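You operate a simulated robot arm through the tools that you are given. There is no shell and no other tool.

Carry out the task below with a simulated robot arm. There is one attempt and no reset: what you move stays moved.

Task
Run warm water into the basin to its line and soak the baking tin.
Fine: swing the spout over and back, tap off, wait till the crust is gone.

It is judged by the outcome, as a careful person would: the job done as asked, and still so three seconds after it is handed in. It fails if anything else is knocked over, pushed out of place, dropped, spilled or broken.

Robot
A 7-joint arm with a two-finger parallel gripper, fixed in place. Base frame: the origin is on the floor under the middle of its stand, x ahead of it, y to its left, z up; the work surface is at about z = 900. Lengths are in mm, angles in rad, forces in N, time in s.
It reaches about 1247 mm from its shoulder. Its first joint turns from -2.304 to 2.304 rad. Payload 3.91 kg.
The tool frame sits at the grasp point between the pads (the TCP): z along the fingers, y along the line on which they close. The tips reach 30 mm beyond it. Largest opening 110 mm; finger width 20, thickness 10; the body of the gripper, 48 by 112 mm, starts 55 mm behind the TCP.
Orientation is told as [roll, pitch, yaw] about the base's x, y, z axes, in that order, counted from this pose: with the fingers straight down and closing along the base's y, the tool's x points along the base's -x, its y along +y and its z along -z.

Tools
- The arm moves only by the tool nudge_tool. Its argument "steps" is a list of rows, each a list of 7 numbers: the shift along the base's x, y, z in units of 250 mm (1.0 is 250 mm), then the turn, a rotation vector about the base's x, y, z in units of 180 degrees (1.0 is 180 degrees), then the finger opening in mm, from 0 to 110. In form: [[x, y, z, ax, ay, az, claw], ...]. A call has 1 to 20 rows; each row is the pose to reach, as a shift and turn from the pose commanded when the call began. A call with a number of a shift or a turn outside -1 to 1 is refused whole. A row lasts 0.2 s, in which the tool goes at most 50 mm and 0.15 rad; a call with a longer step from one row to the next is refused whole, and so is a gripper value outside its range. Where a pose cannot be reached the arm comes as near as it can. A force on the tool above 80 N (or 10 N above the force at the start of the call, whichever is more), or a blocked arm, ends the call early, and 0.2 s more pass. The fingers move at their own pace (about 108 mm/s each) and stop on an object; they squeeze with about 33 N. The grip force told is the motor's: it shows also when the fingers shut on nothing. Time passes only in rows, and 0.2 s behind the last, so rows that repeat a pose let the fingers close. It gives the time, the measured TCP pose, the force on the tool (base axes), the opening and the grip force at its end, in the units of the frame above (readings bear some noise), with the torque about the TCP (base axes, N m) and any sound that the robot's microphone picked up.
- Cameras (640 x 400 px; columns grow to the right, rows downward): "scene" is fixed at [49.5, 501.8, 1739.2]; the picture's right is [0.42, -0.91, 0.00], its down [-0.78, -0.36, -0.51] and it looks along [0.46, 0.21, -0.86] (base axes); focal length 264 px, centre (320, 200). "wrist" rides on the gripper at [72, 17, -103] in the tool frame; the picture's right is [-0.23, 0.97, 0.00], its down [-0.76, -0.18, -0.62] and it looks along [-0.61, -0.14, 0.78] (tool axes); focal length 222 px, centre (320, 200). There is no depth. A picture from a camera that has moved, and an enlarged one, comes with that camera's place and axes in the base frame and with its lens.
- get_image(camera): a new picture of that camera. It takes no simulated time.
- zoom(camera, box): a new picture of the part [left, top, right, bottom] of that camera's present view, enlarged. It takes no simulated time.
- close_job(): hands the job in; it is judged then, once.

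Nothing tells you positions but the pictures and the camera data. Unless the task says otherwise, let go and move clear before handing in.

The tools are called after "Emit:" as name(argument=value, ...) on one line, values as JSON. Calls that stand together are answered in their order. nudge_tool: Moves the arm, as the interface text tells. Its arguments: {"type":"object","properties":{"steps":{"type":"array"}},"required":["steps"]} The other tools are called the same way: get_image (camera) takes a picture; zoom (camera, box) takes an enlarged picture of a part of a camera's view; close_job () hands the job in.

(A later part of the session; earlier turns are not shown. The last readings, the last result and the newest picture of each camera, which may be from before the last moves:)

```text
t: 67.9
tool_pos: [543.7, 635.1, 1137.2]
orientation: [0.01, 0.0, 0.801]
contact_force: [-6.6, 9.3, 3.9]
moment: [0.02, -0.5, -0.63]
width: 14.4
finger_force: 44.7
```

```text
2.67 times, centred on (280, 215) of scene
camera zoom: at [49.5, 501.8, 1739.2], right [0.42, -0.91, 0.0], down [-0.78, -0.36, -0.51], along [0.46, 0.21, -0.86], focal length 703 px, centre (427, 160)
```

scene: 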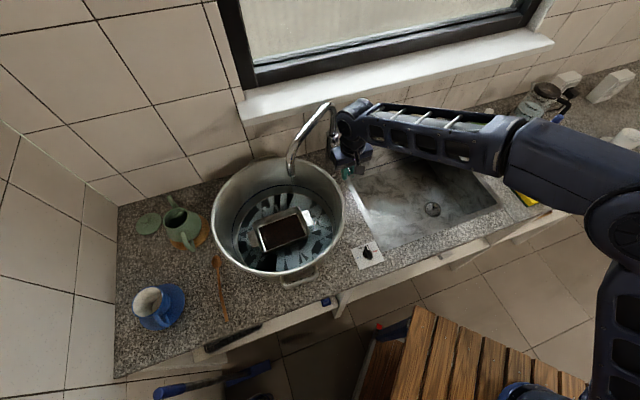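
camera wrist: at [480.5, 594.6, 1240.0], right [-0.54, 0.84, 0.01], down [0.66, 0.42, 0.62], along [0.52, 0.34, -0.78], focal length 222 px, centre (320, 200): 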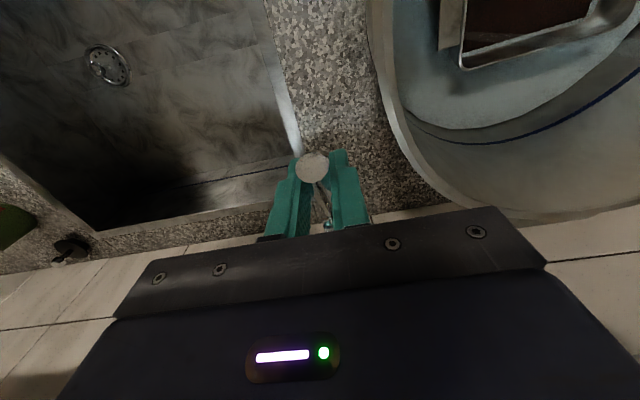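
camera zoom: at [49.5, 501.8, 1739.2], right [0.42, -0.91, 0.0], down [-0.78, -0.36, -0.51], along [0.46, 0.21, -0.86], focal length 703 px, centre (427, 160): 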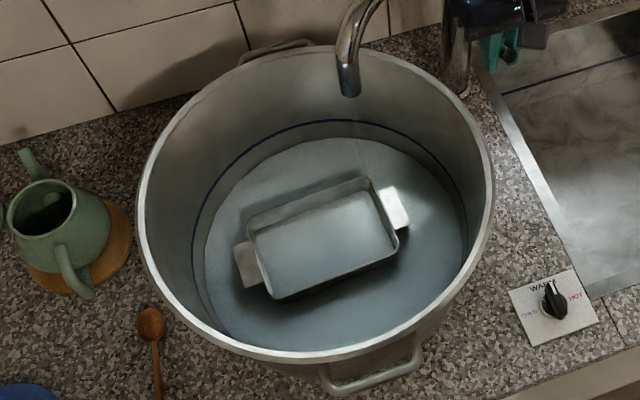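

The water now covers the tin's bottom; about 25 s more at this rate. I'll keep holding.

Emit:
nudge_tool(steps=[[0, 0, 0, 0, 0, 0, 0], [0, 0, 0, 0, 0, 0, 0], [0, 0, 0, 0, 0, 0, 0], [0, 0, 0, 0, 0, 0, 0], [0, 0, 0, 0, 0, 0, 0], [0, 0, 0, 0, 0, 0, 0], [0, 0, 0, 0, 0, 0, 0], [0, 0, 0, 0, 0, 0, 0], [0, 0, 0, 0, 0, 0, 0], [0, 0, 0, 0, 0, 0, 0], [0, 0, 0, 0, 0, 0, 0], [0, 0, 0, 0, 0, 0, 0], [0, 0, 0, 0, 0, 0, 0], [0, 0, 0, 0, 0, 0, 0], [0, 0, 0, 0, 0, 0, 0], [0, 0, 0, 0, 0, 0, 0], [0, 0, 0, 0, 0, 0, 0], [0, 0, 0, 0, 0, 0, 0], [0, 0, 0, 0, 0, 0, 0], [0, 0, 0, 0, 0, 0, 0]])

Emit:
nudge_tool(steps=[[0, 0, 0, 0, 0, 0, 0], [0, 0, 0, 0, 0, 0, 0], [0, 0, 0, 0, 0, 0, 0], [0, 0, 0, 0, 0, 0, 0], [0, 0, 0, 0, 0, 0, 0], [0, 0, 0, 0, 0, 0, 0], [0, 0, 0, 0, 0, 0, 0], [0, 0, 0, 0, 0, 0, 0], [0, 0, 0, 0, 0, 0, 0], [0, 0, 0, 0, 0, 0, 0], [0, 0, 0, 0, 0, 0, 0], [0, 0, 0, 0, 0, 0, 0], [0, 0, 0, 0, 0, 0, 0], [0, 0, 0, 0, 0, 0, 0], [0, 0, 0, 0, 0, 0, 0], [0, 0, 0, 0, 0, 0, 0], [0, 0, 0, 0, 0, 0, 0], [0, 0, 0, 0, 0, 0, 0], [0, 0, 0, 0, 0, 0, 0], [0, 0, 0, 0, 0, 0, 0]])

Emit:
zoom(camera="scene", box=[260, 170, 320, 210])

Emit:
get_image(camera="scene")

```text
t: 72.1
tool_pos: [543.6, 635.4, 1135.3]
orientation: [0.01, 0.001, 0.802]
contact_force: [-5.5, 7.4, 3.4]
moment: [0.0, -0.51, -0.61]
width: 14.3
finger_force: 45.3
```

```text
t: 76.3
tool_pos: [543.3, 635.5, 1135.5]
orientation: [0.009, 0.001, 0.801]
contact_force: [-6.9, 4.1, -0.6]
moment: [-0.31, -0.13, -0.63]
width: 14.2
finger_force: 44.9
```

```text
10.00 times, centred on (290, 190) of scene
camera zoom: at [49.5, 501.8, 1739.2], right [0.42, -0.91, 0.0], down [-0.78, -0.36, -0.51], along [0.46, 0.21, -0.86], focal length 2636 px, centre (620, 300)
```

zoom: 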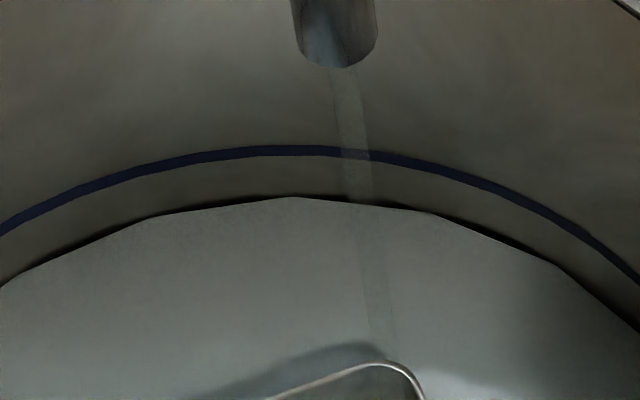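

```text
taken
```

scene: 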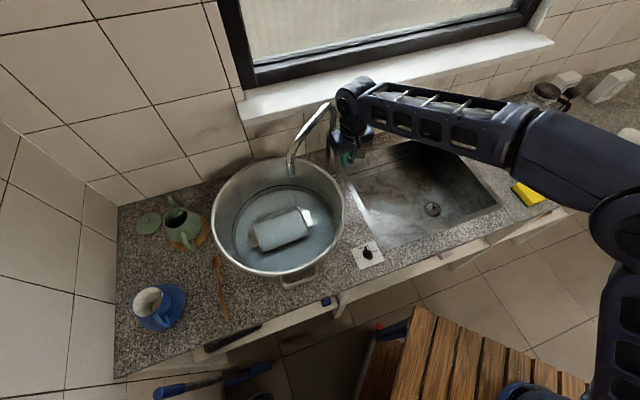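

Now about 47 px (zoomed) below the line, rising ≈2 px/s. Holding on.

Emit:
nudge_tool(steps=[[0, 0, 0, 0, 0, 0, 0], [0, 0, 0, 0, 0, 0, 0], [0, 0, 0, 0, 0, 0, 0], [0, 0, 0, 0, 0, 0, 0], [0, 0, 0, 0, 0, 0, 0], [0, 0, 0, 0, 0, 0, 0], [0, 0, 0, 0, 0, 0, 0], [0, 0, 0, 0, 0, 0, 0], [0, 0, 0, 0, 0, 0, 0], [0, 0, 0, 0, 0, 0, 0], [0, 0, 0, 0, 0, 0, 0], [0, 0, 0, 0, 0, 0, 0], [0, 0, 0, 0, 0, 0, 0], [0, 0, 0, 0, 0, 0, 0], [0, 0, 0, 0, 0, 0, 0], [0, 0, 0, 0, 0, 0, 0], [0, 0, 0, 0, 0, 0, 0], [0, 0, 0, 0, 0, 0, 0], [0, 0, 0, 0, 0, 0, 0], [0, 0, 0, 0, 0, 0, 0]])

Emit:
nudge_tool(steps=[[0, 0, 0, 0, 0, 0, 0], [0, 0, 0, 0, 0, 0, 0], [0, 0, 0, 0, 0, 0, 0], [0, 0, 0, 0, 0, 0, 0], [0, 0, 0, 0, 0, 0, 0], [0, 0, 0, 0, 0, 0, 0], [0, 0, 0, 0, 0, 0, 0], [0, 0, 0, 0, 0, 0, 0], [0, 0, 0, 0, 0, 0, 0], [0, 0, 0, 0, 0, 0, 0], [0, 0, 0, 0, 0, 0, 0], [0, 0, 0, 0, 0, 0, 0], [0, 0, 0, 0, 0, 0, 0], [0, 0, 0, 0, 0, 0, 0], [0, 0, 0, 0, 0, 0, 0], [0, 0, 0, 0, 0, 0, 0], [0, 0, 0, 0, 0, 0, 0], [0, 0, 0, 0, 0, 0, 0], [0, 0, 0, 0, 0, 0, 0], [0, 0, 0, 0, 0, 0, 0]])

Emit:
zoom(camera="scene", box=[260, 170, 320, 210])

Emit:
zoom(camera="scene", box=[200, 140, 360, 290])

```text
t: 80.5
tool_pos: [543.3, 635.6, 1135.1]
orientation: [0.01, 0.0, 0.801]
contact_force: [-5.3, 2.7, -1.0]
moment: [-0.39, -0.15, -0.63]
width: 14.3
finger_force: 45.0
```

```text
t: 84.7
tool_pos: [544.0, 635.4, 1136.4]
orientation: [0.01, -0.002, 0.802]
contact_force: [-4.1, 3.1, 0.5]
moment: [-0.28, -0.26, -0.6]
width: 14.1
finger_force: 45.7
```

```text
10.00 times, centred on (290, 190) of scene
camera zoom: at [49.5, 501.8, 1739.2], right [0.42, -0.91, 0.0], down [-0.78, -0.36, -0.51], along [0.46, 0.21, -0.86], focal length 2636 px, centre (620, 300)
```

zoom: 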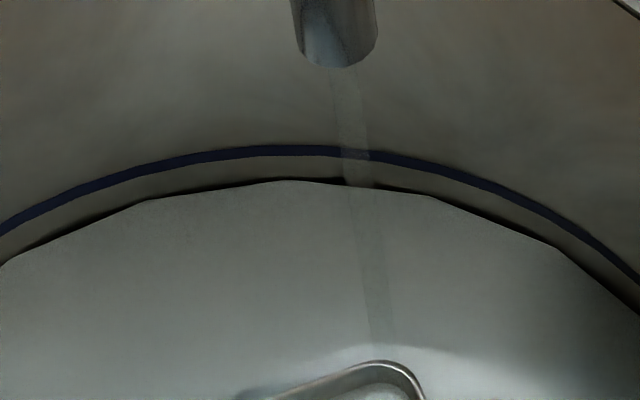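

```text
2.67 times, centred on (280, 215) of scene
camera zoom: at [49.5, 501.8, 1739.2], right [0.42, -0.91, 0.0], down [-0.78, -0.36, -0.51], along [0.46, 0.21, -0.86], focal length 703 px, centre (427, 160)
```

zoom: 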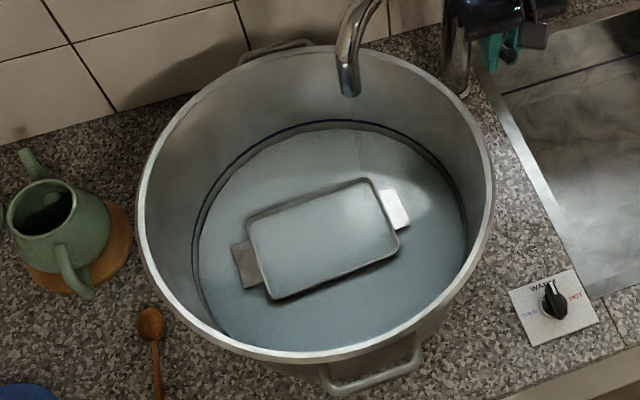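

About 30 px (zoomed) left. One more full hold, then shorter ones.

Emit:
nudge_tool(steps=[[0, 0, 0, 0, 0, 0, 0], [0, 0, 0, 0, 0, 0, 0], [0, 0, 0, 0, 0, 0, 0], [0, 0, 0, 0, 0, 0, 0], [0, 0, 0, 0, 0, 0, 0], [0, 0, 0, 0, 0, 0, 0], [0, 0, 0, 0, 0, 0, 0], [0, 0, 0, 0, 0, 0, 0], [0, 0, 0, 0, 0, 0, 0], [0, 0, 0, 0, 0, 0, 0], [0, 0, 0, 0, 0, 0, 0], [0, 0, 0, 0, 0, 0, 0], [0, 0, 0, 0, 0, 0, 0], [0, 0, 0, 0, 0, 0, 0], [0, 0, 0, 0, 0, 0, 0], [0, 0, 0, 0, 0, 0, 0], [0, 0, 0, 0, 0, 0, 0], [0, 0, 0, 0, 0, 0, 0], [0, 0, 0, 0, 0, 0, 0], [0, 0, 0, 0, 0, 0, 0]])

Emit:
nudge_tool(steps=[[0, 0, 0, 0, 0, 0, 0], [0, 0, 0, 0, 0, 0, 0], [0, 0, 0, 0, 0, 0, 0], [0, 0, 0, 0, 0, 0, 0], [0, 0, 0, 0, 0, 0, 0], [0, 0, 0, 0, 0, 0, 0], [0, 0, 0, 0, 0, 0, 0], [0, 0, 0, 0, 0, 0, 0], [0, 0, 0, 0, 0, 0, 0], [0, 0, 0, 0, 0, 0, 0], [0, 0, 0, 0, 0, 0, 0], [0, 0, 0, 0, 0, 0, 0], [0, 0, 0, 0, 0, 0, 0], [0, 0, 0, 0, 0, 0, 0], [0, 0, 0, 0, 0, 0, 0]])

Emit:
zoom(camera="scene", box=[260, 170, 320, 210])

Emit:
zoom(camera="scene", box=[215, 200, 265, 260])

Emit:
get_image(camera="wrist")

```text
t: 88.9
tool_pos: [543.9, 635.5, 1135.2]
orientation: [0.012, -0.001, 0.801]
contact_force: [-2.7, 3.3, 1.0]
moment: [-0.27, -0.25, -0.55]
width: 14.1
finger_force: 45.0
```

```text
t: 92.1
tool_pos: [542.8, 635.5, 1134.6]
orientation: [0.008, -0.001, 0.8]
contact_force: [-2.8, 1.7, -0.4]
moment: [-0.25, -0.24, -0.6]
width: 14.3
finger_force: 44.7
```

```text
10.00 times, centred on (290, 190) of scene
camera zoom: at [49.5, 501.8, 1739.2], right [0.42, -0.91, 0.0], down [-0.78, -0.36, -0.51], along [0.46, 0.21, -0.86], focal length 2636 px, centre (620, 300)
```

zoom: 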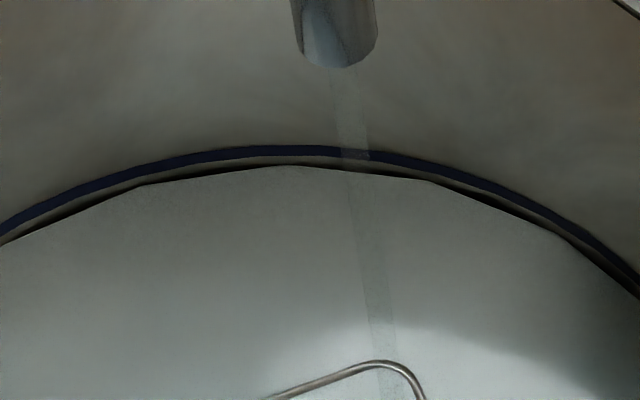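

```text
6.67 times, centred on (240, 230) of scene
camera zoom: at [49.5, 501.8, 1739.2], right [0.42, -0.91, 0.0], down [-0.78, -0.36, -0.51], along [0.46, 0.21, -0.86], focal length 1757 px, centre (853, 0)
```

zoom: 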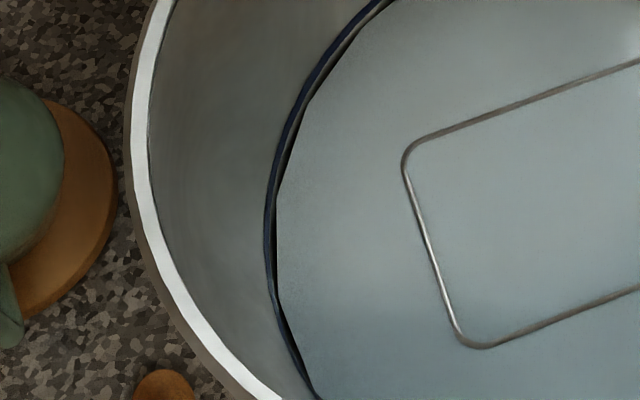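

```text
taken
camera wrist: at [480.5, 594.6, 1240.0], right [-0.54, 0.84, 0.01], down [0.66, 0.42, 0.62], along [0.52, 0.34, -0.78], focal length 222 px, centre (320, 200)
```

wrist: 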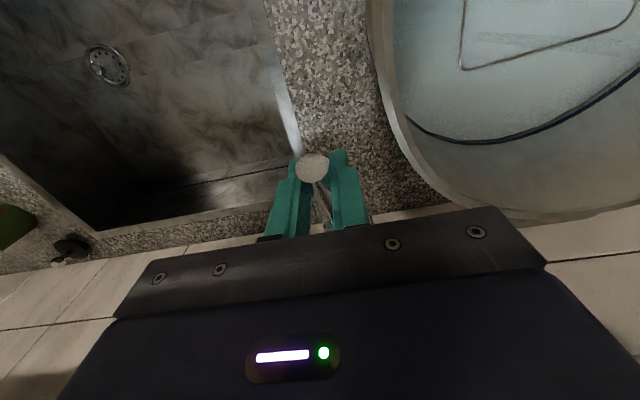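

Only a few pixels of wall remain below the line. A short hold, then check before closing.

Emit:
nudge_tool(steps=[[0, 0, 0, 0, 0, 0, 0], [0, 0, 0, 0, 0, 0, 0], [0, 0, 0, 0, 0, 0, 0], [0, 0, 0, 0, 0, 0, 0], [0, 0, 0, 0, 0, 0, 0], [0, 0, 0, 0, 0, 0, 0], [0, 0, 0, 0, 0, 0, 0], [0, 0, 0, 0, 0, 0, 0], [0, 0, 0, 0, 0, 0, 0], [0, 0, 0, 0, 0, 0, 0], [0, 0, 0, 0, 0, 0, 0], [0, 0, 0, 0, 0, 0, 0]])

Emit:
zoom(camera="scene", box=[270, 175, 300, 195])

Emit:
zoom(camera="scene", box=[228, 215, 258, 245])

Emit:
zoom(camera="wrist", box=[390, 40, 640, 200])

```text
t: 94.7
tool_pos: [544.1, 636.4, 1135.5]
orientation: [0.01, 0.0, 0.801]
contact_force: [-3.2, 1.2, -0.2]
moment: [-0.28, -0.26, -0.6]
width: 14.5
finger_force: 45.1
```

```text
16.00 times, centred on (285, 185) of scene
camera zoom: at [49.5, 501.8, 1739.2], right [0.42, -0.91, 0.0], down [-0.78, -0.36, -0.51], along [0.46, 0.21, -0.86], focal length 4217 px, centre (880, 440)
```

zoom: 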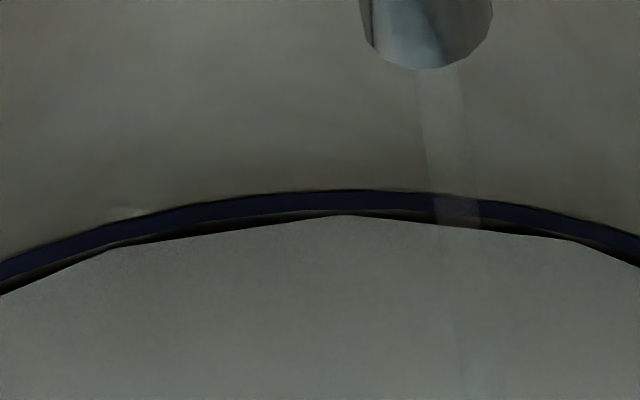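

```text
13.33 times, centred on (243, 230) of scene
camera zoom: at [49.5, 501.8, 1739.2], right [0.42, -0.91, 0.0], down [-0.78, -0.36, -0.51], along [0.46, 0.21, -0.86], focal length 3514 px, centre (1347, -200)
```

zoom: 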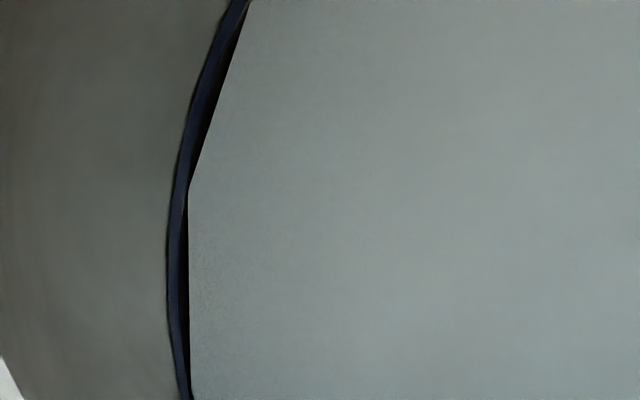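

```text
2.50 times, centred on (515, 120) of wrist
camera zoom: at [480.5, 594.6, 1240.0], right [-0.54, 0.84, 0.01], down [0.66, 0.42, 0.62], along [0.52, 0.34, -0.78], focal length 555 px, centre (-168, 400)
```

zoom: 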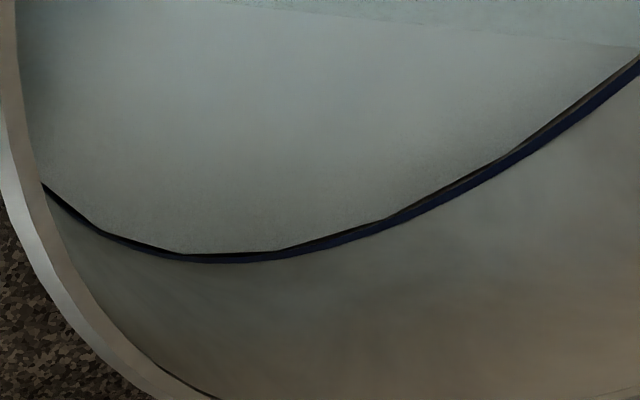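

The water is just touching the lower edge of the line. I'll hold one more second and then lower the lever along its arc to its closed stop.

Emit:
nudge_tool(steps=[[0, 0, 0, 0, 0, 0, 0], [0, 0, 0, 0, 0, 0, 0], [0, 0, 0, 0, 0, 0, 0], [0, 0, 0, 0, 0, 0, 0], [-0.011, -0.011, -0.024, 0, 0, 0, 0], [-0.022, -0.022, -0.056, 0, 0, 0, 0], [-0.03, -0.03, -0.088, 0, 0, 0, 0], [-0.036, -0.036, -0.12, 0, 0, 0, 0], [-0.04, -0.038, -0.152, 0, 0, 0, 0], [-0.042, -0.038, -0.184, 0, 0, 0, 0], [-0.041, -0.038, -0.216, 0, 0, 0, 0], [-0.04, -0.037, -0.248, 0, 0, 0, 0], [-0.04, -0.037, -0.256, 0, 0, 0, 0], [-0.04, -0.037, -0.256, 0, 0, 0, 0]])

Emit:
zoom(camera="scene", box=[270, 175, 300, 195])

Emit:
zoom(camera="scene", box=[270, 90, 390, 200])

Emit:
get_image(camera="wrist")

```text
t: 97.7
tool_pos: [535.1, 625.0, 1073.6]
orientation: [0.012, -0.002, 0.8]
contact_force: [-1.3, -0.9, 31.2]
moment: [0.52, -0.48, -0.61]
width: 14.1
finger_force: 45.2
```

```text
16.00 times, centred on (285, 185) of scene
camera zoom: at [49.5, 501.8, 1739.2], right [0.42, -0.91, 0.0], down [-0.78, -0.36, -0.51], along [0.46, 0.21, -0.86], focal length 4217 px, centre (880, 440)
```

zoom: 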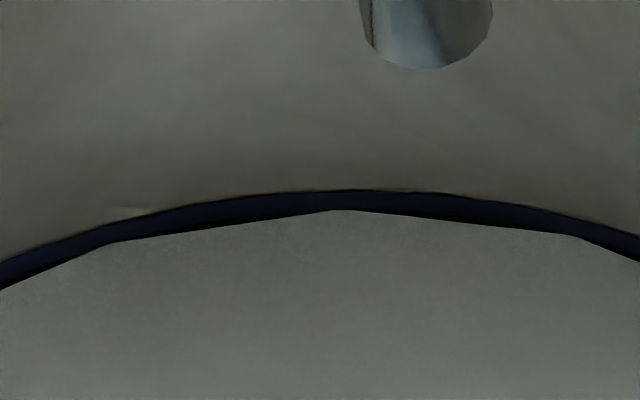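

```text
3.64 times, centred on (330, 145) of scene
camera zoom: at [49.5, 501.8, 1739.2], right [0.42, -0.91, 0.0], down [-0.78, -0.36, -0.51], along [0.46, 0.21, -0.86], focal length 958 px, centre (284, 400)
```

zoom: 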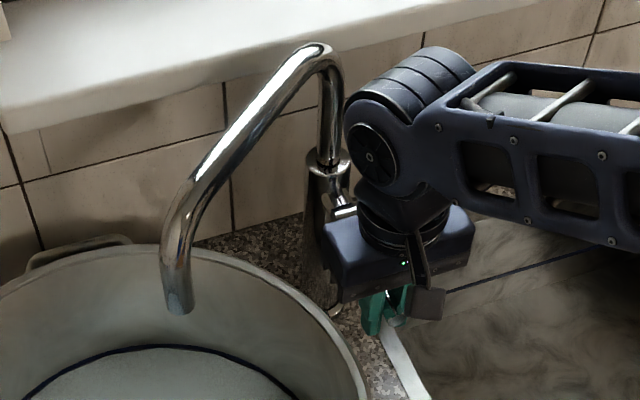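

```text
taken
camera wrist: at [470.6, 584.9, 1177.1], right [-0.54, 0.84, 0.01], down [0.66, 0.42, 0.62], along [0.52, 0.35, -0.78], focal length 222 px, centre (320, 200)
```

wrist: 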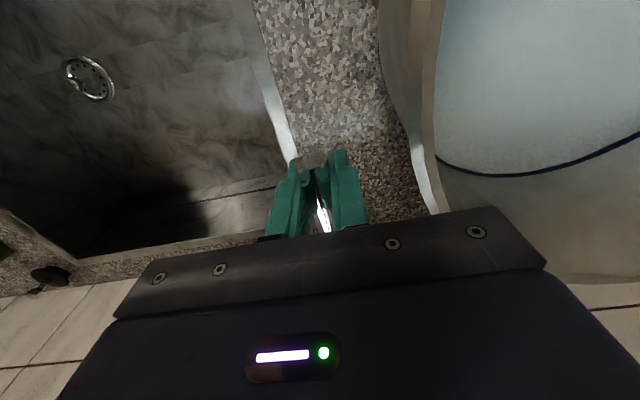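

The stream has stopped and the surface lies in the lower part of the line. I'll give it a brief top-up (a couple of seconds at lower opening) to bring it to the line's middle.

Emit:
nudge_tool(steps=[[0, 0, 0.04, 0, 0, 0, 0], [0, 0, 0.08, 0, 0, 0, 0], [0.004, 0.003, 0.12, 0, 0, 0, 0], [0.01, 0.009, 0.16, 0, 0, 0, 0], [0.01, 0.009, 0.16, 0, 0, 0, 0], [0.01, 0.009, 0.16, 0, 0, 0, 0], [0.01, 0.009, 0.16, 0, 0, 0, 0], [0.01, 0.009, 0.16, 0, 0, 0, 0], [0.004, 0.003, 0.12, 0, 0, 0, 0], [0, 0, 0.08, 0, 0, 0, 0], [0, 0, 0.04, 0, 0, 0, 0], [0, 0, 0.008, 0, 0, 0, 0], [0, 0, 0, 0, 0, 0, 0], [0, 0, 0, 0, 0, 0, 0]])

Emit:
zoom(camera="scene", box=[270, 175, 300, 195])

Emit:
zoom(camera="scene", box=[228, 215, 258, 245])

Emit:
zoom(camera="wrist", box=[390, 40, 640, 200])

```text
t: 100.7
tool_pos: [534.1, 625.6, 1072.7]
orientation: [0.013, -0.004, 0.802]
contact_force: [0.1, 7.5, 31.6]
moment: [0.33, -0.37, -0.59]
width: 13.8
finger_force: 45.1
```

```text
16.00 times, centred on (285, 185) of scene
camera zoom: at [49.5, 501.8, 1739.2], right [0.42, -0.91, 0.0], down [-0.78, -0.36, -0.51], along [0.46, 0.21, -0.86], focal length 4217 px, centre (880, 440)
```

zoom: 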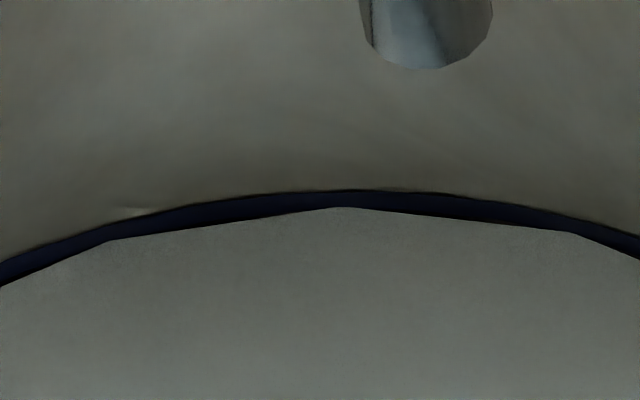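

```text
13.33 times, centred on (243, 230) of scene
camera zoom: at [49.5, 501.8, 1739.2], right [0.42, -0.91, 0.0], down [-0.78, -0.36, -0.51], along [0.46, 0.21, -0.86], focal length 3514 px, centre (1347, -200)
```

zoom: 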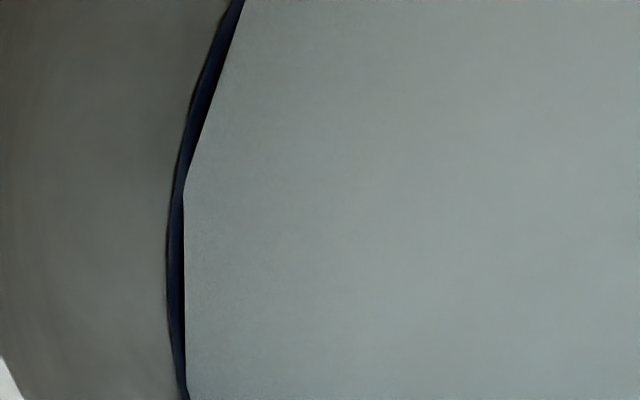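

```text
2.50 times, centred on (515, 120) of wrist
camera zoom: at [470.5, 584.8, 1176.7], right [-0.54, 0.84, 0.01], down [0.66, 0.42, 0.62], along [0.52, 0.35, -0.78], focal length 555 px, centre (-168, 400)
```

zoom: 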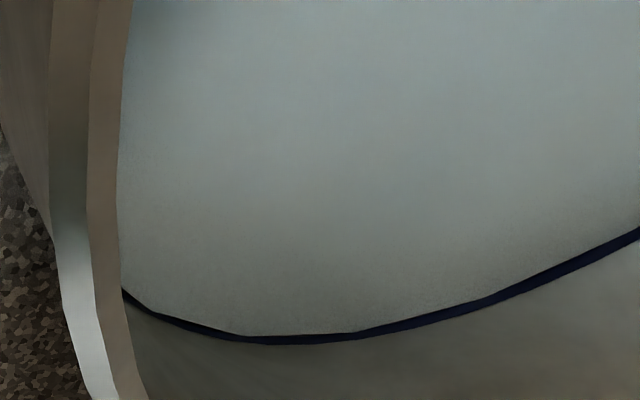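

The surface now lies within the line all round, slightly below its middle. One more identical small top-up will centre it.

Emit:
nudge_tool(steps=[[0, 0, 0.04, 0, 0, 0, 0], [0, 0, 0.08, 0, 0, 0, 0], [0.004, 0.003, 0.12, 0, 0, 0, 0], [0.01, 0.009, 0.16, 0, 0, 0, 0], [0.01, 0.009, 0.16, 0, 0, 0, 0], [0.01, 0.009, 0.16, 0, 0, 0, 0], [0.01, 0.009, 0.16, 0, 0, 0, 0], [0.01, 0.009, 0.16, 0, 0, 0, 0], [0.004, 0.003, 0.12, 0, 0, 0, 0], [0, 0, 0.08, 0, 0, 0, 0], [0, 0, 0.04, 0, 0, 0, 0], [0, 0, 0.008, 0, 0, 0, 0], [0, 0, 0, 0, 0, 0, 0], [0, 0, -0.008, 0, 0, 0, 0], [0, 0, -0.008, 0, 0, 0, 0]])

Emit:
zoom(camera="scene", box=[270, 175, 300, 195])

Emit:
zoom(camera="scene", box=[200, 140, 360, 290])

```text
t: 103.9
tool_pos: [533.5, 626.7, 1069.8]
orientation: [0.012, -0.002, 0.801]
contact_force: [6.5, 1.6, 34.6]
moment: [0.05, 0.02, -0.56]
width: 14.2
finger_force: 45.1
```

```text
16.00 times, centred on (285, 185) of scene
camera zoom: at [49.5, 501.8, 1739.2], right [0.42, -0.91, 0.0], down [-0.78, -0.36, -0.51], along [0.46, 0.21, -0.86], focal length 4217 px, centre (880, 440)
```

zoom: 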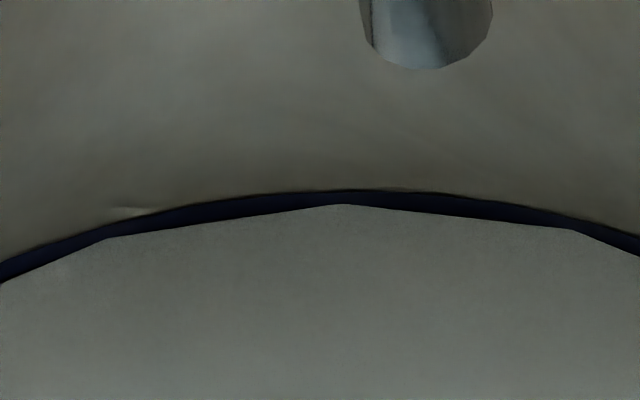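

```text
2.67 times, centred on (280, 215) of scene
camera zoom: at [49.5, 501.8, 1739.2], right [0.42, -0.91, 0.0], down [-0.78, -0.36, -0.51], along [0.46, 0.21, -0.86], focal length 703 px, centre (427, 160)
```

zoom: 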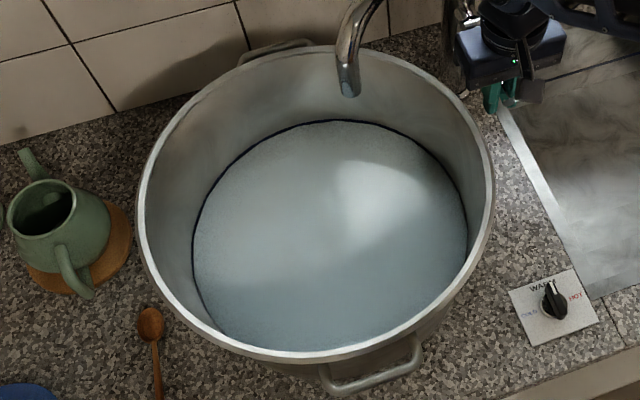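

The water is at its line, the tin is fully submerged and the tap is shut with no stream. I'll open the fingers, rise clear of the lever and confirm it stays closed.

Emit:
nudge_tool(steps=[[0, 0, 0.01, 0, 0, 0, 14], [0, 0, 0.01, 0, 0, 0, 40], [0, 0, 0.01, 0, 0, 0, 60], [0, 0, 0.01, 0, 0, 0, 60], [0, 0, 0.15, 0, 0, 0, 60], [0, 0, 0.33, 0, 0, 0, 60], [0, 0, 0.51, 0, 0, 0, 60], [0, 0, 0.69, 0, 0, 0, 60], [0, 0, 0.87, 0, 0, 0, 60], [0, 0, 1.0, 0, 0, 0, 60]])

Emit:
get_image(camera="scene")

Emit:
get_image(camera="wrist")

Emit:
zoom(camera="scene", box=[260, 90, 380, 200])

```text
t: 106.1
tool_pos: [535.4, 625.9, 1318.6]
orientation: [0.011, 0.001, 0.803]
contact_force: [0.7, 0.3, 0.5]
moment: [0.01, 0.02, 0.0]
width: 59.8
finger_force: 0.1
```

```text
taken
```

scene: 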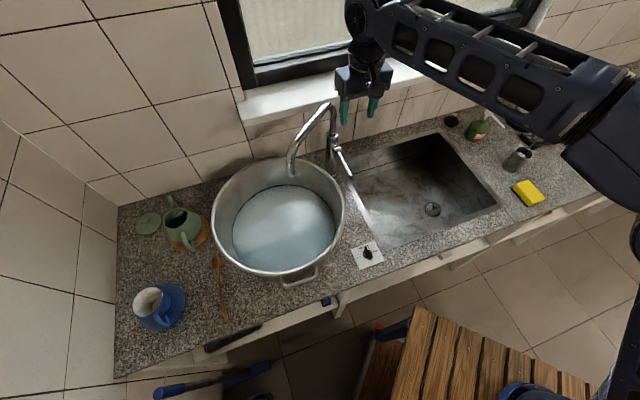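

```text
taken
camera wrist: at [471.9, 585.1, 1424.0], right [-0.54, 0.84, 0.01], down [0.66, 0.42, 0.62], along [0.52, 0.34, -0.78], focal length 222 px, centre (320, 200)
```

wrist: 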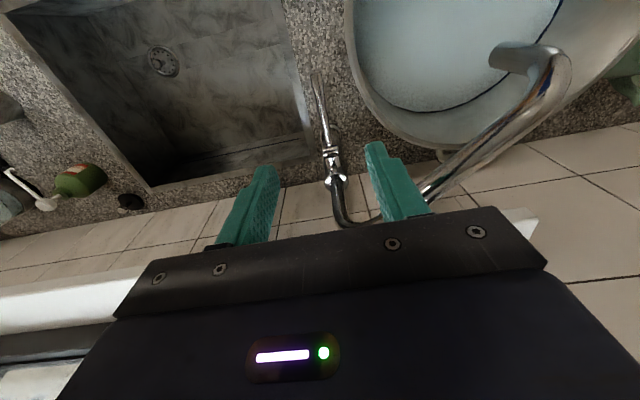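

```text
3.64 times, centred on (320, 145) of scene
camera zoom: at [49.5, 501.8, 1739.2], right [0.42, -0.91, 0.0], down [-0.78, -0.36, -0.51], along [0.46, 0.21, -0.86], focal length 958 px, centre (320, 400)
```

zoom: 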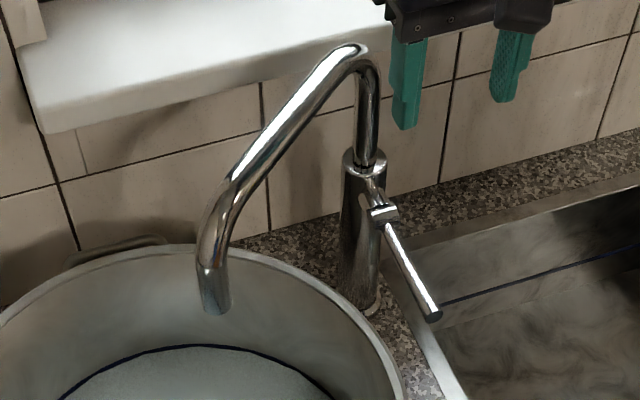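

Tap off, lever back at its stop. Now I'll go above the spout arm again, turned to straddle it, to swing it back over the sink.

Emit:
nudge_tool(steps=[[0, 0, 0.15, 0, 0, -0.034, 60], [-0.02, 0.03, 0.28, 0, 0, -0.068, 60], [-0.08, 0.1, 0.28, 0, 0, -0.102, 60], [-0.14, 0.18, 0.28, 0, 0, -0.136, 60], [-0.2, 0.27, 0.28, 0, 0, -0.17, 60], [-0.26, 0.35, 0.28, 0, 0, -0.204, 60], [-0.31, 0.41, 0.28, 0, 0, -0.238, 60], [-0.332, 0.442, 0.28, 0, 0, -0.2717, 60], [-0.332, 0.442, 0.28, 0, 0, -0.2717, 60]])

Emit:
get_image(camera="wrist")

Emit:
get_image(camera="scene")

```text
t: 108.1
tool_pos: [450.8, 736.3, 1388.8]
orientation: [0.01, 0.001, -0.052]
contact_force: [0.1, -0.5, -0.5]
moment: [-0.02, -0.01, 0.01]
width: 59.8
finger_force: 0.1
```

```text
taken
camera wrist: at [377.8, 756.4, 1493.5], right [0.28, 0.96, 0.01], down [0.75, -0.22, 0.62], along [0.6, -0.16, -0.78], focal length 222 px, centre (320, 200)
```

wrist: 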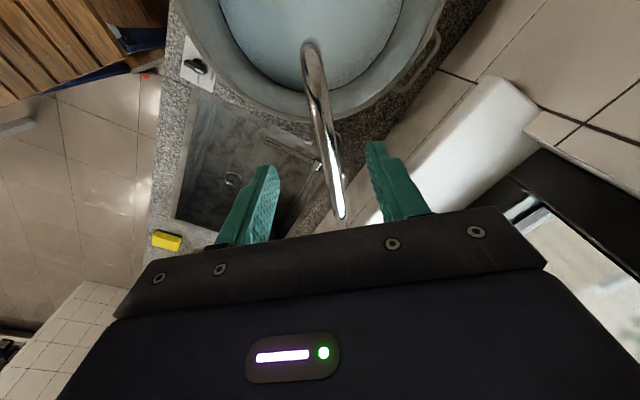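

```text
taken
```

scene: 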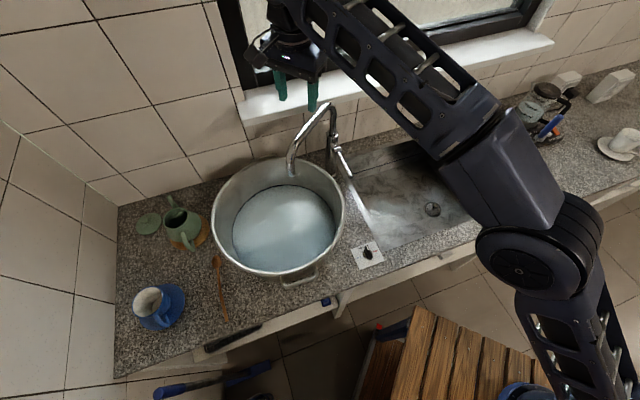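

The arm of the spout is centred between the fingers. I'll lower to straddle it and swing it back along the same arc.

Emit:
nudge_tool(steps=[[0, 0, -0.15, 0, 0, 0, 60], [0, 0, -0.3, 0, 0, 0, 60], [0, 0, -0.44, 0, 0, 0, 60], [0, 0, -0.52, 0, 0, 0, 60], [0, 0, -0.56, 0, 0, 0, 60], [0, 0, -0.56, 0, 0, 0, 60]])

Emit:
get_image(camera="wrist")

Emit:
zoom(camera="scene", box=[230, 40, 390, 200])

```text
t: 109.5
tool_pos: [450.2, 736.9, 1248.0]
orientation: [0.011, 0.0, -0.052]
contact_force: [-0.9, 0.1, -1.0]
moment: [0.0, 0.04, 0.02]
width: 59.9
finger_force: 0.0
```

```text
taken
camera wrist: at [377.9, 755.9, 1352.7], right [0.28, 0.96, 0.01], down [0.75, -0.22, 0.62], along [0.6, -0.16, -0.78], focal length 222 px, centre (320, 200)
```

wrist: 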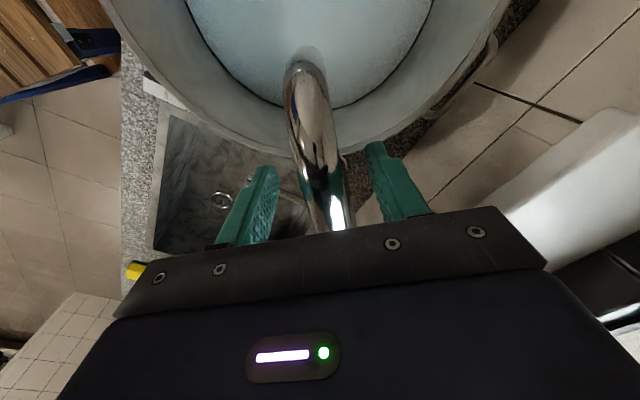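

```text
2.50 times, centred on (310, 120) of scene
camera zoom: at [49.5, 501.8, 1739.2], right [0.42, -0.91, 0.0], down [-0.78, -0.36, -0.51], along [0.46, 0.21, -0.86], focal length 659 px, centre (345, 400)
```

zoom: 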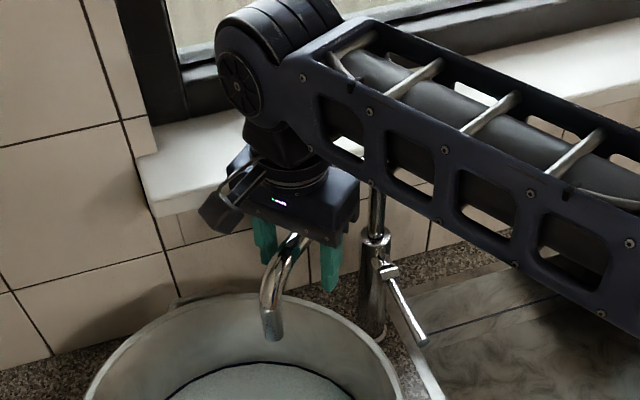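

Straddled. Swinging the spout back toward the sink, first half of the arc.

Emit:
nudge_tool(steps=[[0, -0.092, 0, 0, 0, 0.0404, 60], [0.012, -0.184, 0, 0, 0, 0.0809, 60], [0.036, -0.272, 0, 0, 0, 0.1213, 60], [0.07, -0.358, 0, 0, 0, 0.1618, 60], [0.115, -0.438, 0, 0, 0, 0.2022, 60], [0.17, -0.512, 0, 0, 0, 0.2427, 60], [0.234, -0.578, 0, 0, 0, 0.2831, 60], [0.305, -0.636, 0, 0, 0, 0.3235, 60]])

Emit:
nudge_tool(steps=[[0.079, -0.048, 0, 0, 0, 0.0404, 60], [0.163, -0.086, 0, 0, 0, 0.0809, 60], [0.25, -0.113, 0, 0, 0, 0.1213, 60], [0.341, -0.128, 0, 0, 0, 0.1618, 60], [0.433, -0.132, 0, 0, 0, 0.2022, 60], [0.525, -0.124, 0, 0, 0, 0.2427, 60], [0.615, -0.105, 0, 0, 0, 0.2831, 60], [0.7, -0.076, 0, 0, 0, 0.3235, 60], [0.7, -0.076, 0, 0, 0, 0.3235, 60]])

Emit:
get_image(camera="scene")

Emit:
get_image(camera="wrist")

```text
t: 111.3
tool_pos: [527.4, 578.7, 1249.2]
orientation: [0.011, 0.001, 0.968]
contact_force: [0.2, 0.8, 0.6]
moment: [-0.07, -0.02, 0.03]
width: 60.0
finger_force: 0.0
```

```text
t: 113.3
tool_pos: [701.6, 558.9, 1249.9]
orientation: [0.012, -0.001, 1.982]
contact_force: [-6.1, -0.6, -1.0]
moment: [0.06, -0.1, -0.13]
width: 62.5
finger_force: 2.3
```

```text
taken
```

scene: 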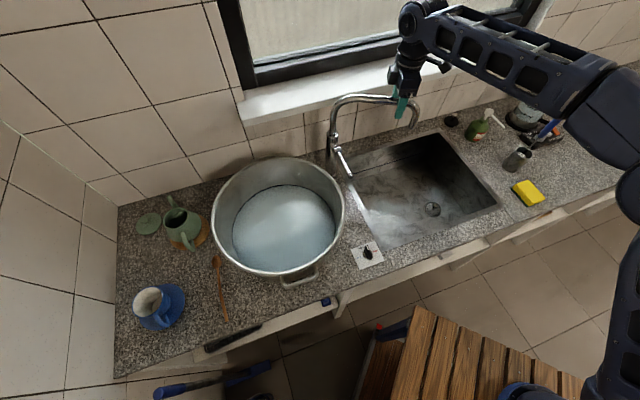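

```text
taken
camera wrist: at [714.3, 486.3, 1353.7], right [-0.98, -0.18, 0.01], down [-0.14, 0.77, 0.62], along [-0.12, 0.61, -0.78], focal length 222 px, centre (320, 200)
```

wrist: 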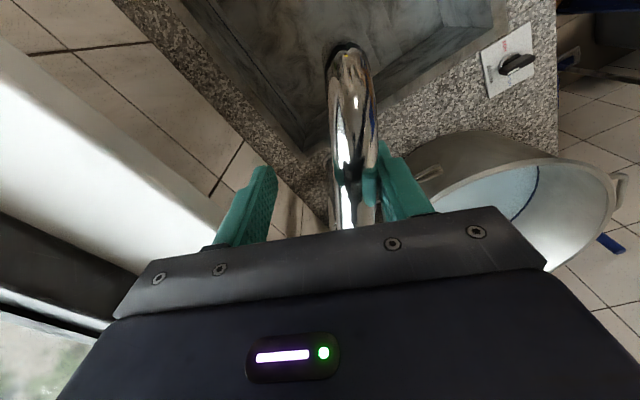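

The spout is back over the sink at its former place. I'll ease off it, lift straight up and check.

Emit:
nudge_tool(steps=[[-0.03, -0.012, 0, 0, 0, 0, 60], [-0.045, -0.018, 0, 0, 0, 0, 60], [-0.045, -0.018, 0.12, 0, 0, 0, 60], [-0.045, -0.018, 0.3, 0, 0, 0, 60], [-0.045, -0.018, 0.48, 0, 0, 0, 60], [-0.045, -0.018, 0.64, 0, 0, 0, 60], [-0.045, -0.018, 0.72, 0, 0, 0, 60]])

Emit:
get_image(camera="scene")

Emit:
zoom(camera="scene", box=[310, 80, 450, 168])

Emit:
zoom(camera="scene", box=[200, 140, 360, 290])

```text
t: 114.9
tool_pos: [691.3, 554.4, 1431.5]
orientation: [0.013, -0.001, 1.981]
contact_force: [0.3, 0.2, -0.3]
moment: [0.02, 0.04, 0.03]
width: 60.0
finger_force: 0.1
```

```text
taken
```

scene: 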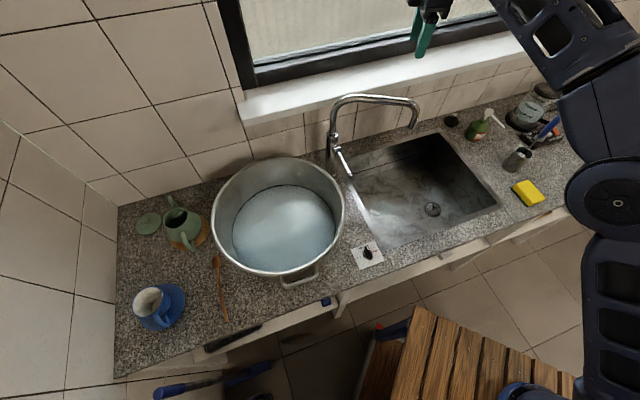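

```text
4.55 times, centred on (380, 124) of scene
camera zoom: at [49.5, 501.8, 1739.2], right [0.42, -0.91, 0.0], down [-0.78, -0.36, -0.51], along [0.46, 0.21, -0.86], focal length 1198 px, centre (47, 546)
```

zoom: 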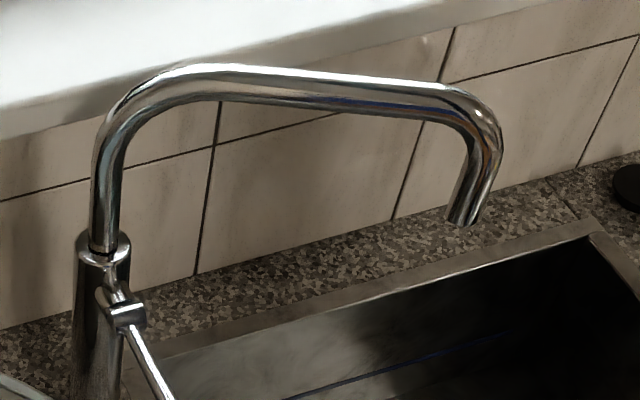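

```text
2.67 times, centred on (280, 215) of scene
camera zoom: at [49.5, 501.8, 1739.2], right [0.42, -0.91, 0.0], down [-0.78, -0.36, -0.51], along [0.46, 0.21, -0.86], focal length 703 px, centre (427, 160)
```

zoom: 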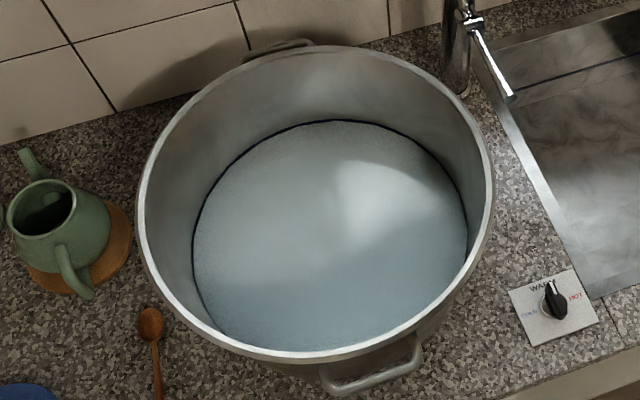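

The spout is exactly where it started, the tap is off and the level sits at the line. Now I'll move over the basin at height to look at the tin through the water and wait for the crust to lift.

Emit:
nudge_tool(steps=[[-0.1, 0.038, 0, 0, 0, -0.024, 60], [-0.2, 0.075, 0, 0, 0, -0.048, 60], [-0.3, 0.113, 0, 0, 0, -0.072, 60], [-0.4, 0.15, 0, 0, 0, -0.096, 60], [-0.5, 0.188, 0, 0, 0, -0.12, 60], [-0.6, 0.225, 0, 0, 0, -0.144, 60], [-0.7, 0.263, 0, 0, 0, -0.168, 60], [-0.8, 0.3, 0, 0, 0, -0.19, 60]])

Emit:
nudge_tool(steps=[[-0.1, 0.038, 0, 0, 0, -0.023, 60], [-0.2, 0.075, 0, 0, 0, -0.046, 60], [-0.3, 0.113, -0.02, 0, 0, -0.07, 60], [-0.4, 0.15, -0.05, 0, 0, -0.093, 60], [-0.5, 0.188, -0.08, 0, 0, -0.116, 60], [-0.6, 0.225, -0.1, 0, 0, -0.14, 60], [-0.7, 0.263, -0.12, 0, 0, -0.163, 60], [-0.79, 0.3, -0.12, 0, 0, -0.186, 60], [-0.79, 0.3, -0.12, 0, 0, -0.186, 60]])

Emit:
get_image(camera="wrist")

Emit:
zoom(camera="wrist", box=[200, 40, 440, 190])

Emit:
get_image(camera="scene")

```text
t: 116.7
tool_pos: [491.3, 629.8, 1430.0]
orientation: [0.011, 0.001, 1.381]
contact_force: [0.9, -0.2, 0.1]
moment: [0.03, 0.02, 0.03]
width: 60.0
finger_force: 0.0
```

```text
t: 118.7
tool_pos: [293.7, 704.6, 1399.9]
orientation: [0.011, 0.001, 0.8]
contact_force: [0.5, -0.9, 1.0]
moment: [0.02, 0.0, 0.0]
width: 60.1
finger_force: 0.3
```

```text
taken
camera wrist: at [230.0, 663.4, 1503.9], right [-0.54, 0.84, 0.01], down [0.66, 0.42, 0.62], along [0.52, 0.34, -0.78], focal length 222 px, centre (320, 200)
```

wrist: 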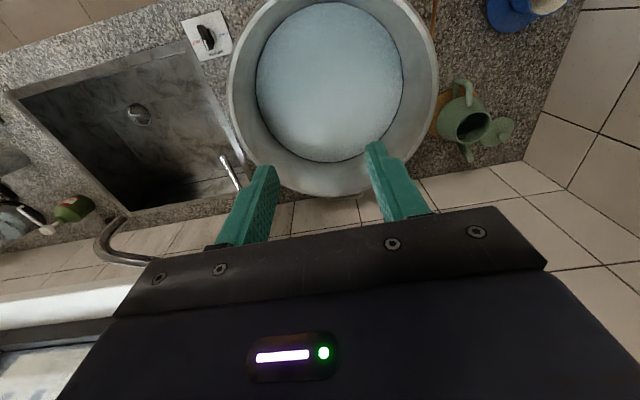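

```text
2.67 times, centred on (320, 115) of wrist
camera zoom: at [230.0, 663.4, 1503.9], right [-0.54, 0.84, 0.01], down [0.66, 0.42, 0.62], along [0.52, 0.34, -0.78], focal length 592 px, centre (320, 427)
```

zoom: 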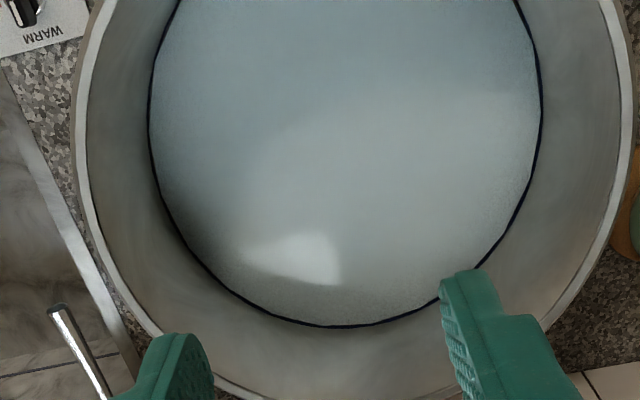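

```text
taken
```

scene: 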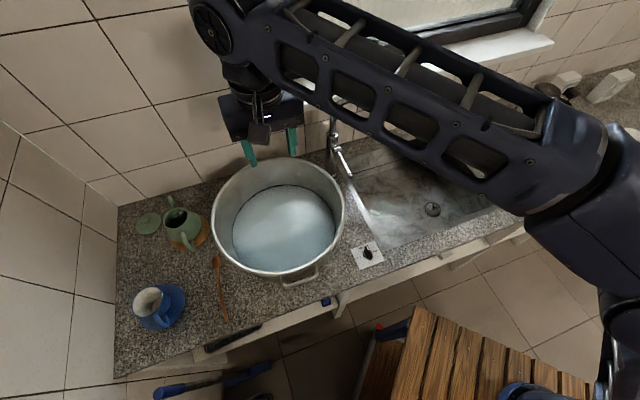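

The water is opaque, so the crust can't be seen through it. I'll let it soak for a while with the arm still, well above the basin.

Emit:
nudge_tool(steps=[[0, 0, 0, 0, 0, 0, 60], [0, 0, 0, 0, 0, 0, 60], [0, 0, 0, 0, 0, 0, 60], [0, 0, 0, 0, 0, 0, 60], [0, 0, 0, 0, 0, 0, 60], [0, 0, 0, 0, 0, 0, 60], [0, 0, 0, 0, 0, 0, 60], [0, 0, 0, 0, 0, 0, 60], [0, 0, 0, 0, 0, 0, 60], [0, 0, 0, 0, 0, 0, 60], [0, 0, 0, 0, 0, 0, 60], [0, 0, 0, 0, 0, 0, 60], [0, 0, 0, 0, 0, 0, 60], [0, 0, 0, 0, 0, 0, 60], [0, 0, 0, 0, 0, 0, 60], [0, 0, 0, 0, 0, 0, 60], [0, 0, 0, 0, 0, 0, 60], [0, 0, 0, 0, 0, 0, 60], [0, 0, 0, 0, 0, 0, 60], [0, 0, 0, 0, 0, 0, 60]])

Emit:
nudge_tool(steps=[[0, 0, 0, 0, 0, 0, 60], [0, 0, 0, 0, 0, 0, 60], [0, 0, 0, 0, 0, 0, 60], [0, 0, 0, 0, 0, 0, 60], [0, 0, 0, 0, 0, 0, 60], [0, 0, 0, 0, 0, 0, 60], [0, 0, 0, 0, 0, 0, 60], [0, 0, 0, 0, 0, 0, 60], [0, 0, 0, 0, 0, 0, 60], [0, 0, 0, 0, 0, 0, 60], [0, 0, 0, 0, 0, 0, 60], [0, 0, 0, 0, 0, 0, 60], [0, 0, 0, 0, 0, 0, 60], [0, 0, 0, 0, 0, 0, 60], [0, 0, 0, 0, 0, 0, 60], [0, 0, 0, 0, 0, 0, 60], [0, 0, 0, 0, 0, 0, 60], [0, 0, 0, 0, 0, 0, 60], [0, 0, 0, 0, 0, 0, 60], [0, 0, 0, 0, 0, 0, 60]])

Emit:
nudge_tool(steps=[[0, 0, 0, 0, 0, 0, 60], [0, 0, 0, 0, 0, 0, 60], [0, 0, 0, 0, 0, 0, 60], [0, 0, 0, 0, 0, 0, 60], [0, 0, 0, 0, 0, 0, 60], [0, 0, 0, 0, 0, 0, 60], [0, 0, 0, 0, 0, 0, 60], [0, 0, 0, 0, 0, 0, 60], [0, 0, 0, 0, 0, 0, 60], [0, 0, 0, 0, 0, 0, 60], [0, 0, 0, 0, 0, 0, 60], [0, 0, 0, 0, 0, 0, 60], [0, 0, 0, 0, 0, 0, 60], [0, 0, 0, 0, 0, 0, 60], [0, 0, 0, 0, 0, 0, 60], [0, 0, 0, 0, 0, 0, 60], [0, 0, 0, 0, 0, 0, 60], [0, 0, 0, 0, 0, 0, 60], [0, 0, 0, 0, 0, 0, 60], [0, 0, 0, 0, 0, 0, 60]])

Emit:
nudge_tool(steps=[[0, 0, 0, 0, 0, 0, 60], [0, 0, 0, 0, 0, 0, 60], [0, 0, 0, 0, 0, 0, 60], [0, 0, 0, 0, 0, 0, 60], [0, 0, 0, 0, 0, 0, 60], [0, 0, 0, 0, 0, 0, 60], [0, 0, 0, 0, 0, 0, 60], [0, 0, 0, 0, 0, 0, 60], [0, 0, 0, 0, 0, 0, 60], [0, 0, 0, 0, 0, 0, 60], [0, 0, 0, 0, 0, 0, 60], [0, 0, 0, 0, 0, 0, 60], [0, 0, 0, 0, 0, 0, 60], [0, 0, 0, 0, 0, 0, 60], [0, 0, 0, 0, 0, 0, 60], [0, 0, 0, 0, 0, 0, 60], [0, 0, 0, 0, 0, 0, 60], [0, 0, 0, 0, 0, 0, 60], [0, 0, 0, 0, 0, 0, 60], [0, 0, 0, 0, 0, 0, 60]])

Emit:
zoom(camera="wrist", box=[200, 0, 460, 200])

Emit:
zoom(camera="scene", box=[200, 140, 360, 290])

```text
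t: 122.9
tool_pos: [293.6, 703.8, 1399.2]
orientation: [0.01, 0.0, 0.801]
contact_force: [-0.1, 0.3, 0.0]
moment: [0.0, 0.0, 0.02]
width: 59.8
finger_force: 0.1
```

```text
t: 127.1
tool_pos: [293.4, 704.0, 1398.9]
orientation: [0.009, 0.001, 0.798]
contact_force: [-0.9, 0.7, -0.9]
moment: [-0.01, 0.0, -0.03]
width: 60.0
finger_force: 0.1
```

```text
t: 131.3
tool_pos: [293.5, 704.4, 1399.8]
orientation: [0.01, 0.0, 0.8]
contact_force: [0.2, -1.0, 0.8]
moment: [-0.04, 0.0, 0.0]
width: 60.1
finger_force: 0.1
```

```text
t: 135.5
tool_pos: [293.9, 704.3, 1399.9]
orientation: [0.009, 0.001, 0.799]
contact_force: [-0.4, -0.1, 0.3]
moment: [0.03, 0.0, 0.0]
width: 59.8
finger_force: 0.0
```

```text
2.00 times, centred on (330, 100) of wrist
camera zoom: at [230.2, 663.2, 1504.0], right [-0.54, 0.84, 0.01], down [0.66, 0.42, 0.62], along [0.52, 0.34, -0.78], focal length 444 px, centre (300, 400)
```

zoom: 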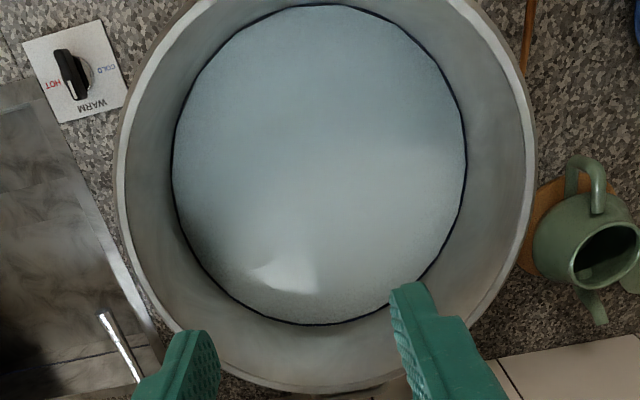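

```text
2.67 times, centred on (280, 215) of scene
camera zoom: at [49.5, 501.8, 1739.2], right [0.42, -0.91, 0.0], down [-0.78, -0.36, -0.51], along [0.46, 0.21, -0.86], focal length 703 px, centre (427, 160)
```

zoom: 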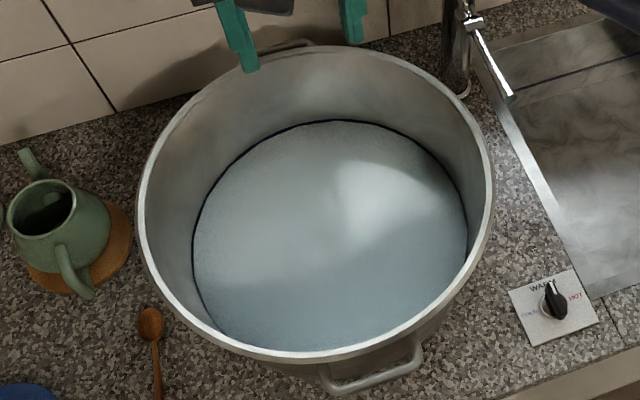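

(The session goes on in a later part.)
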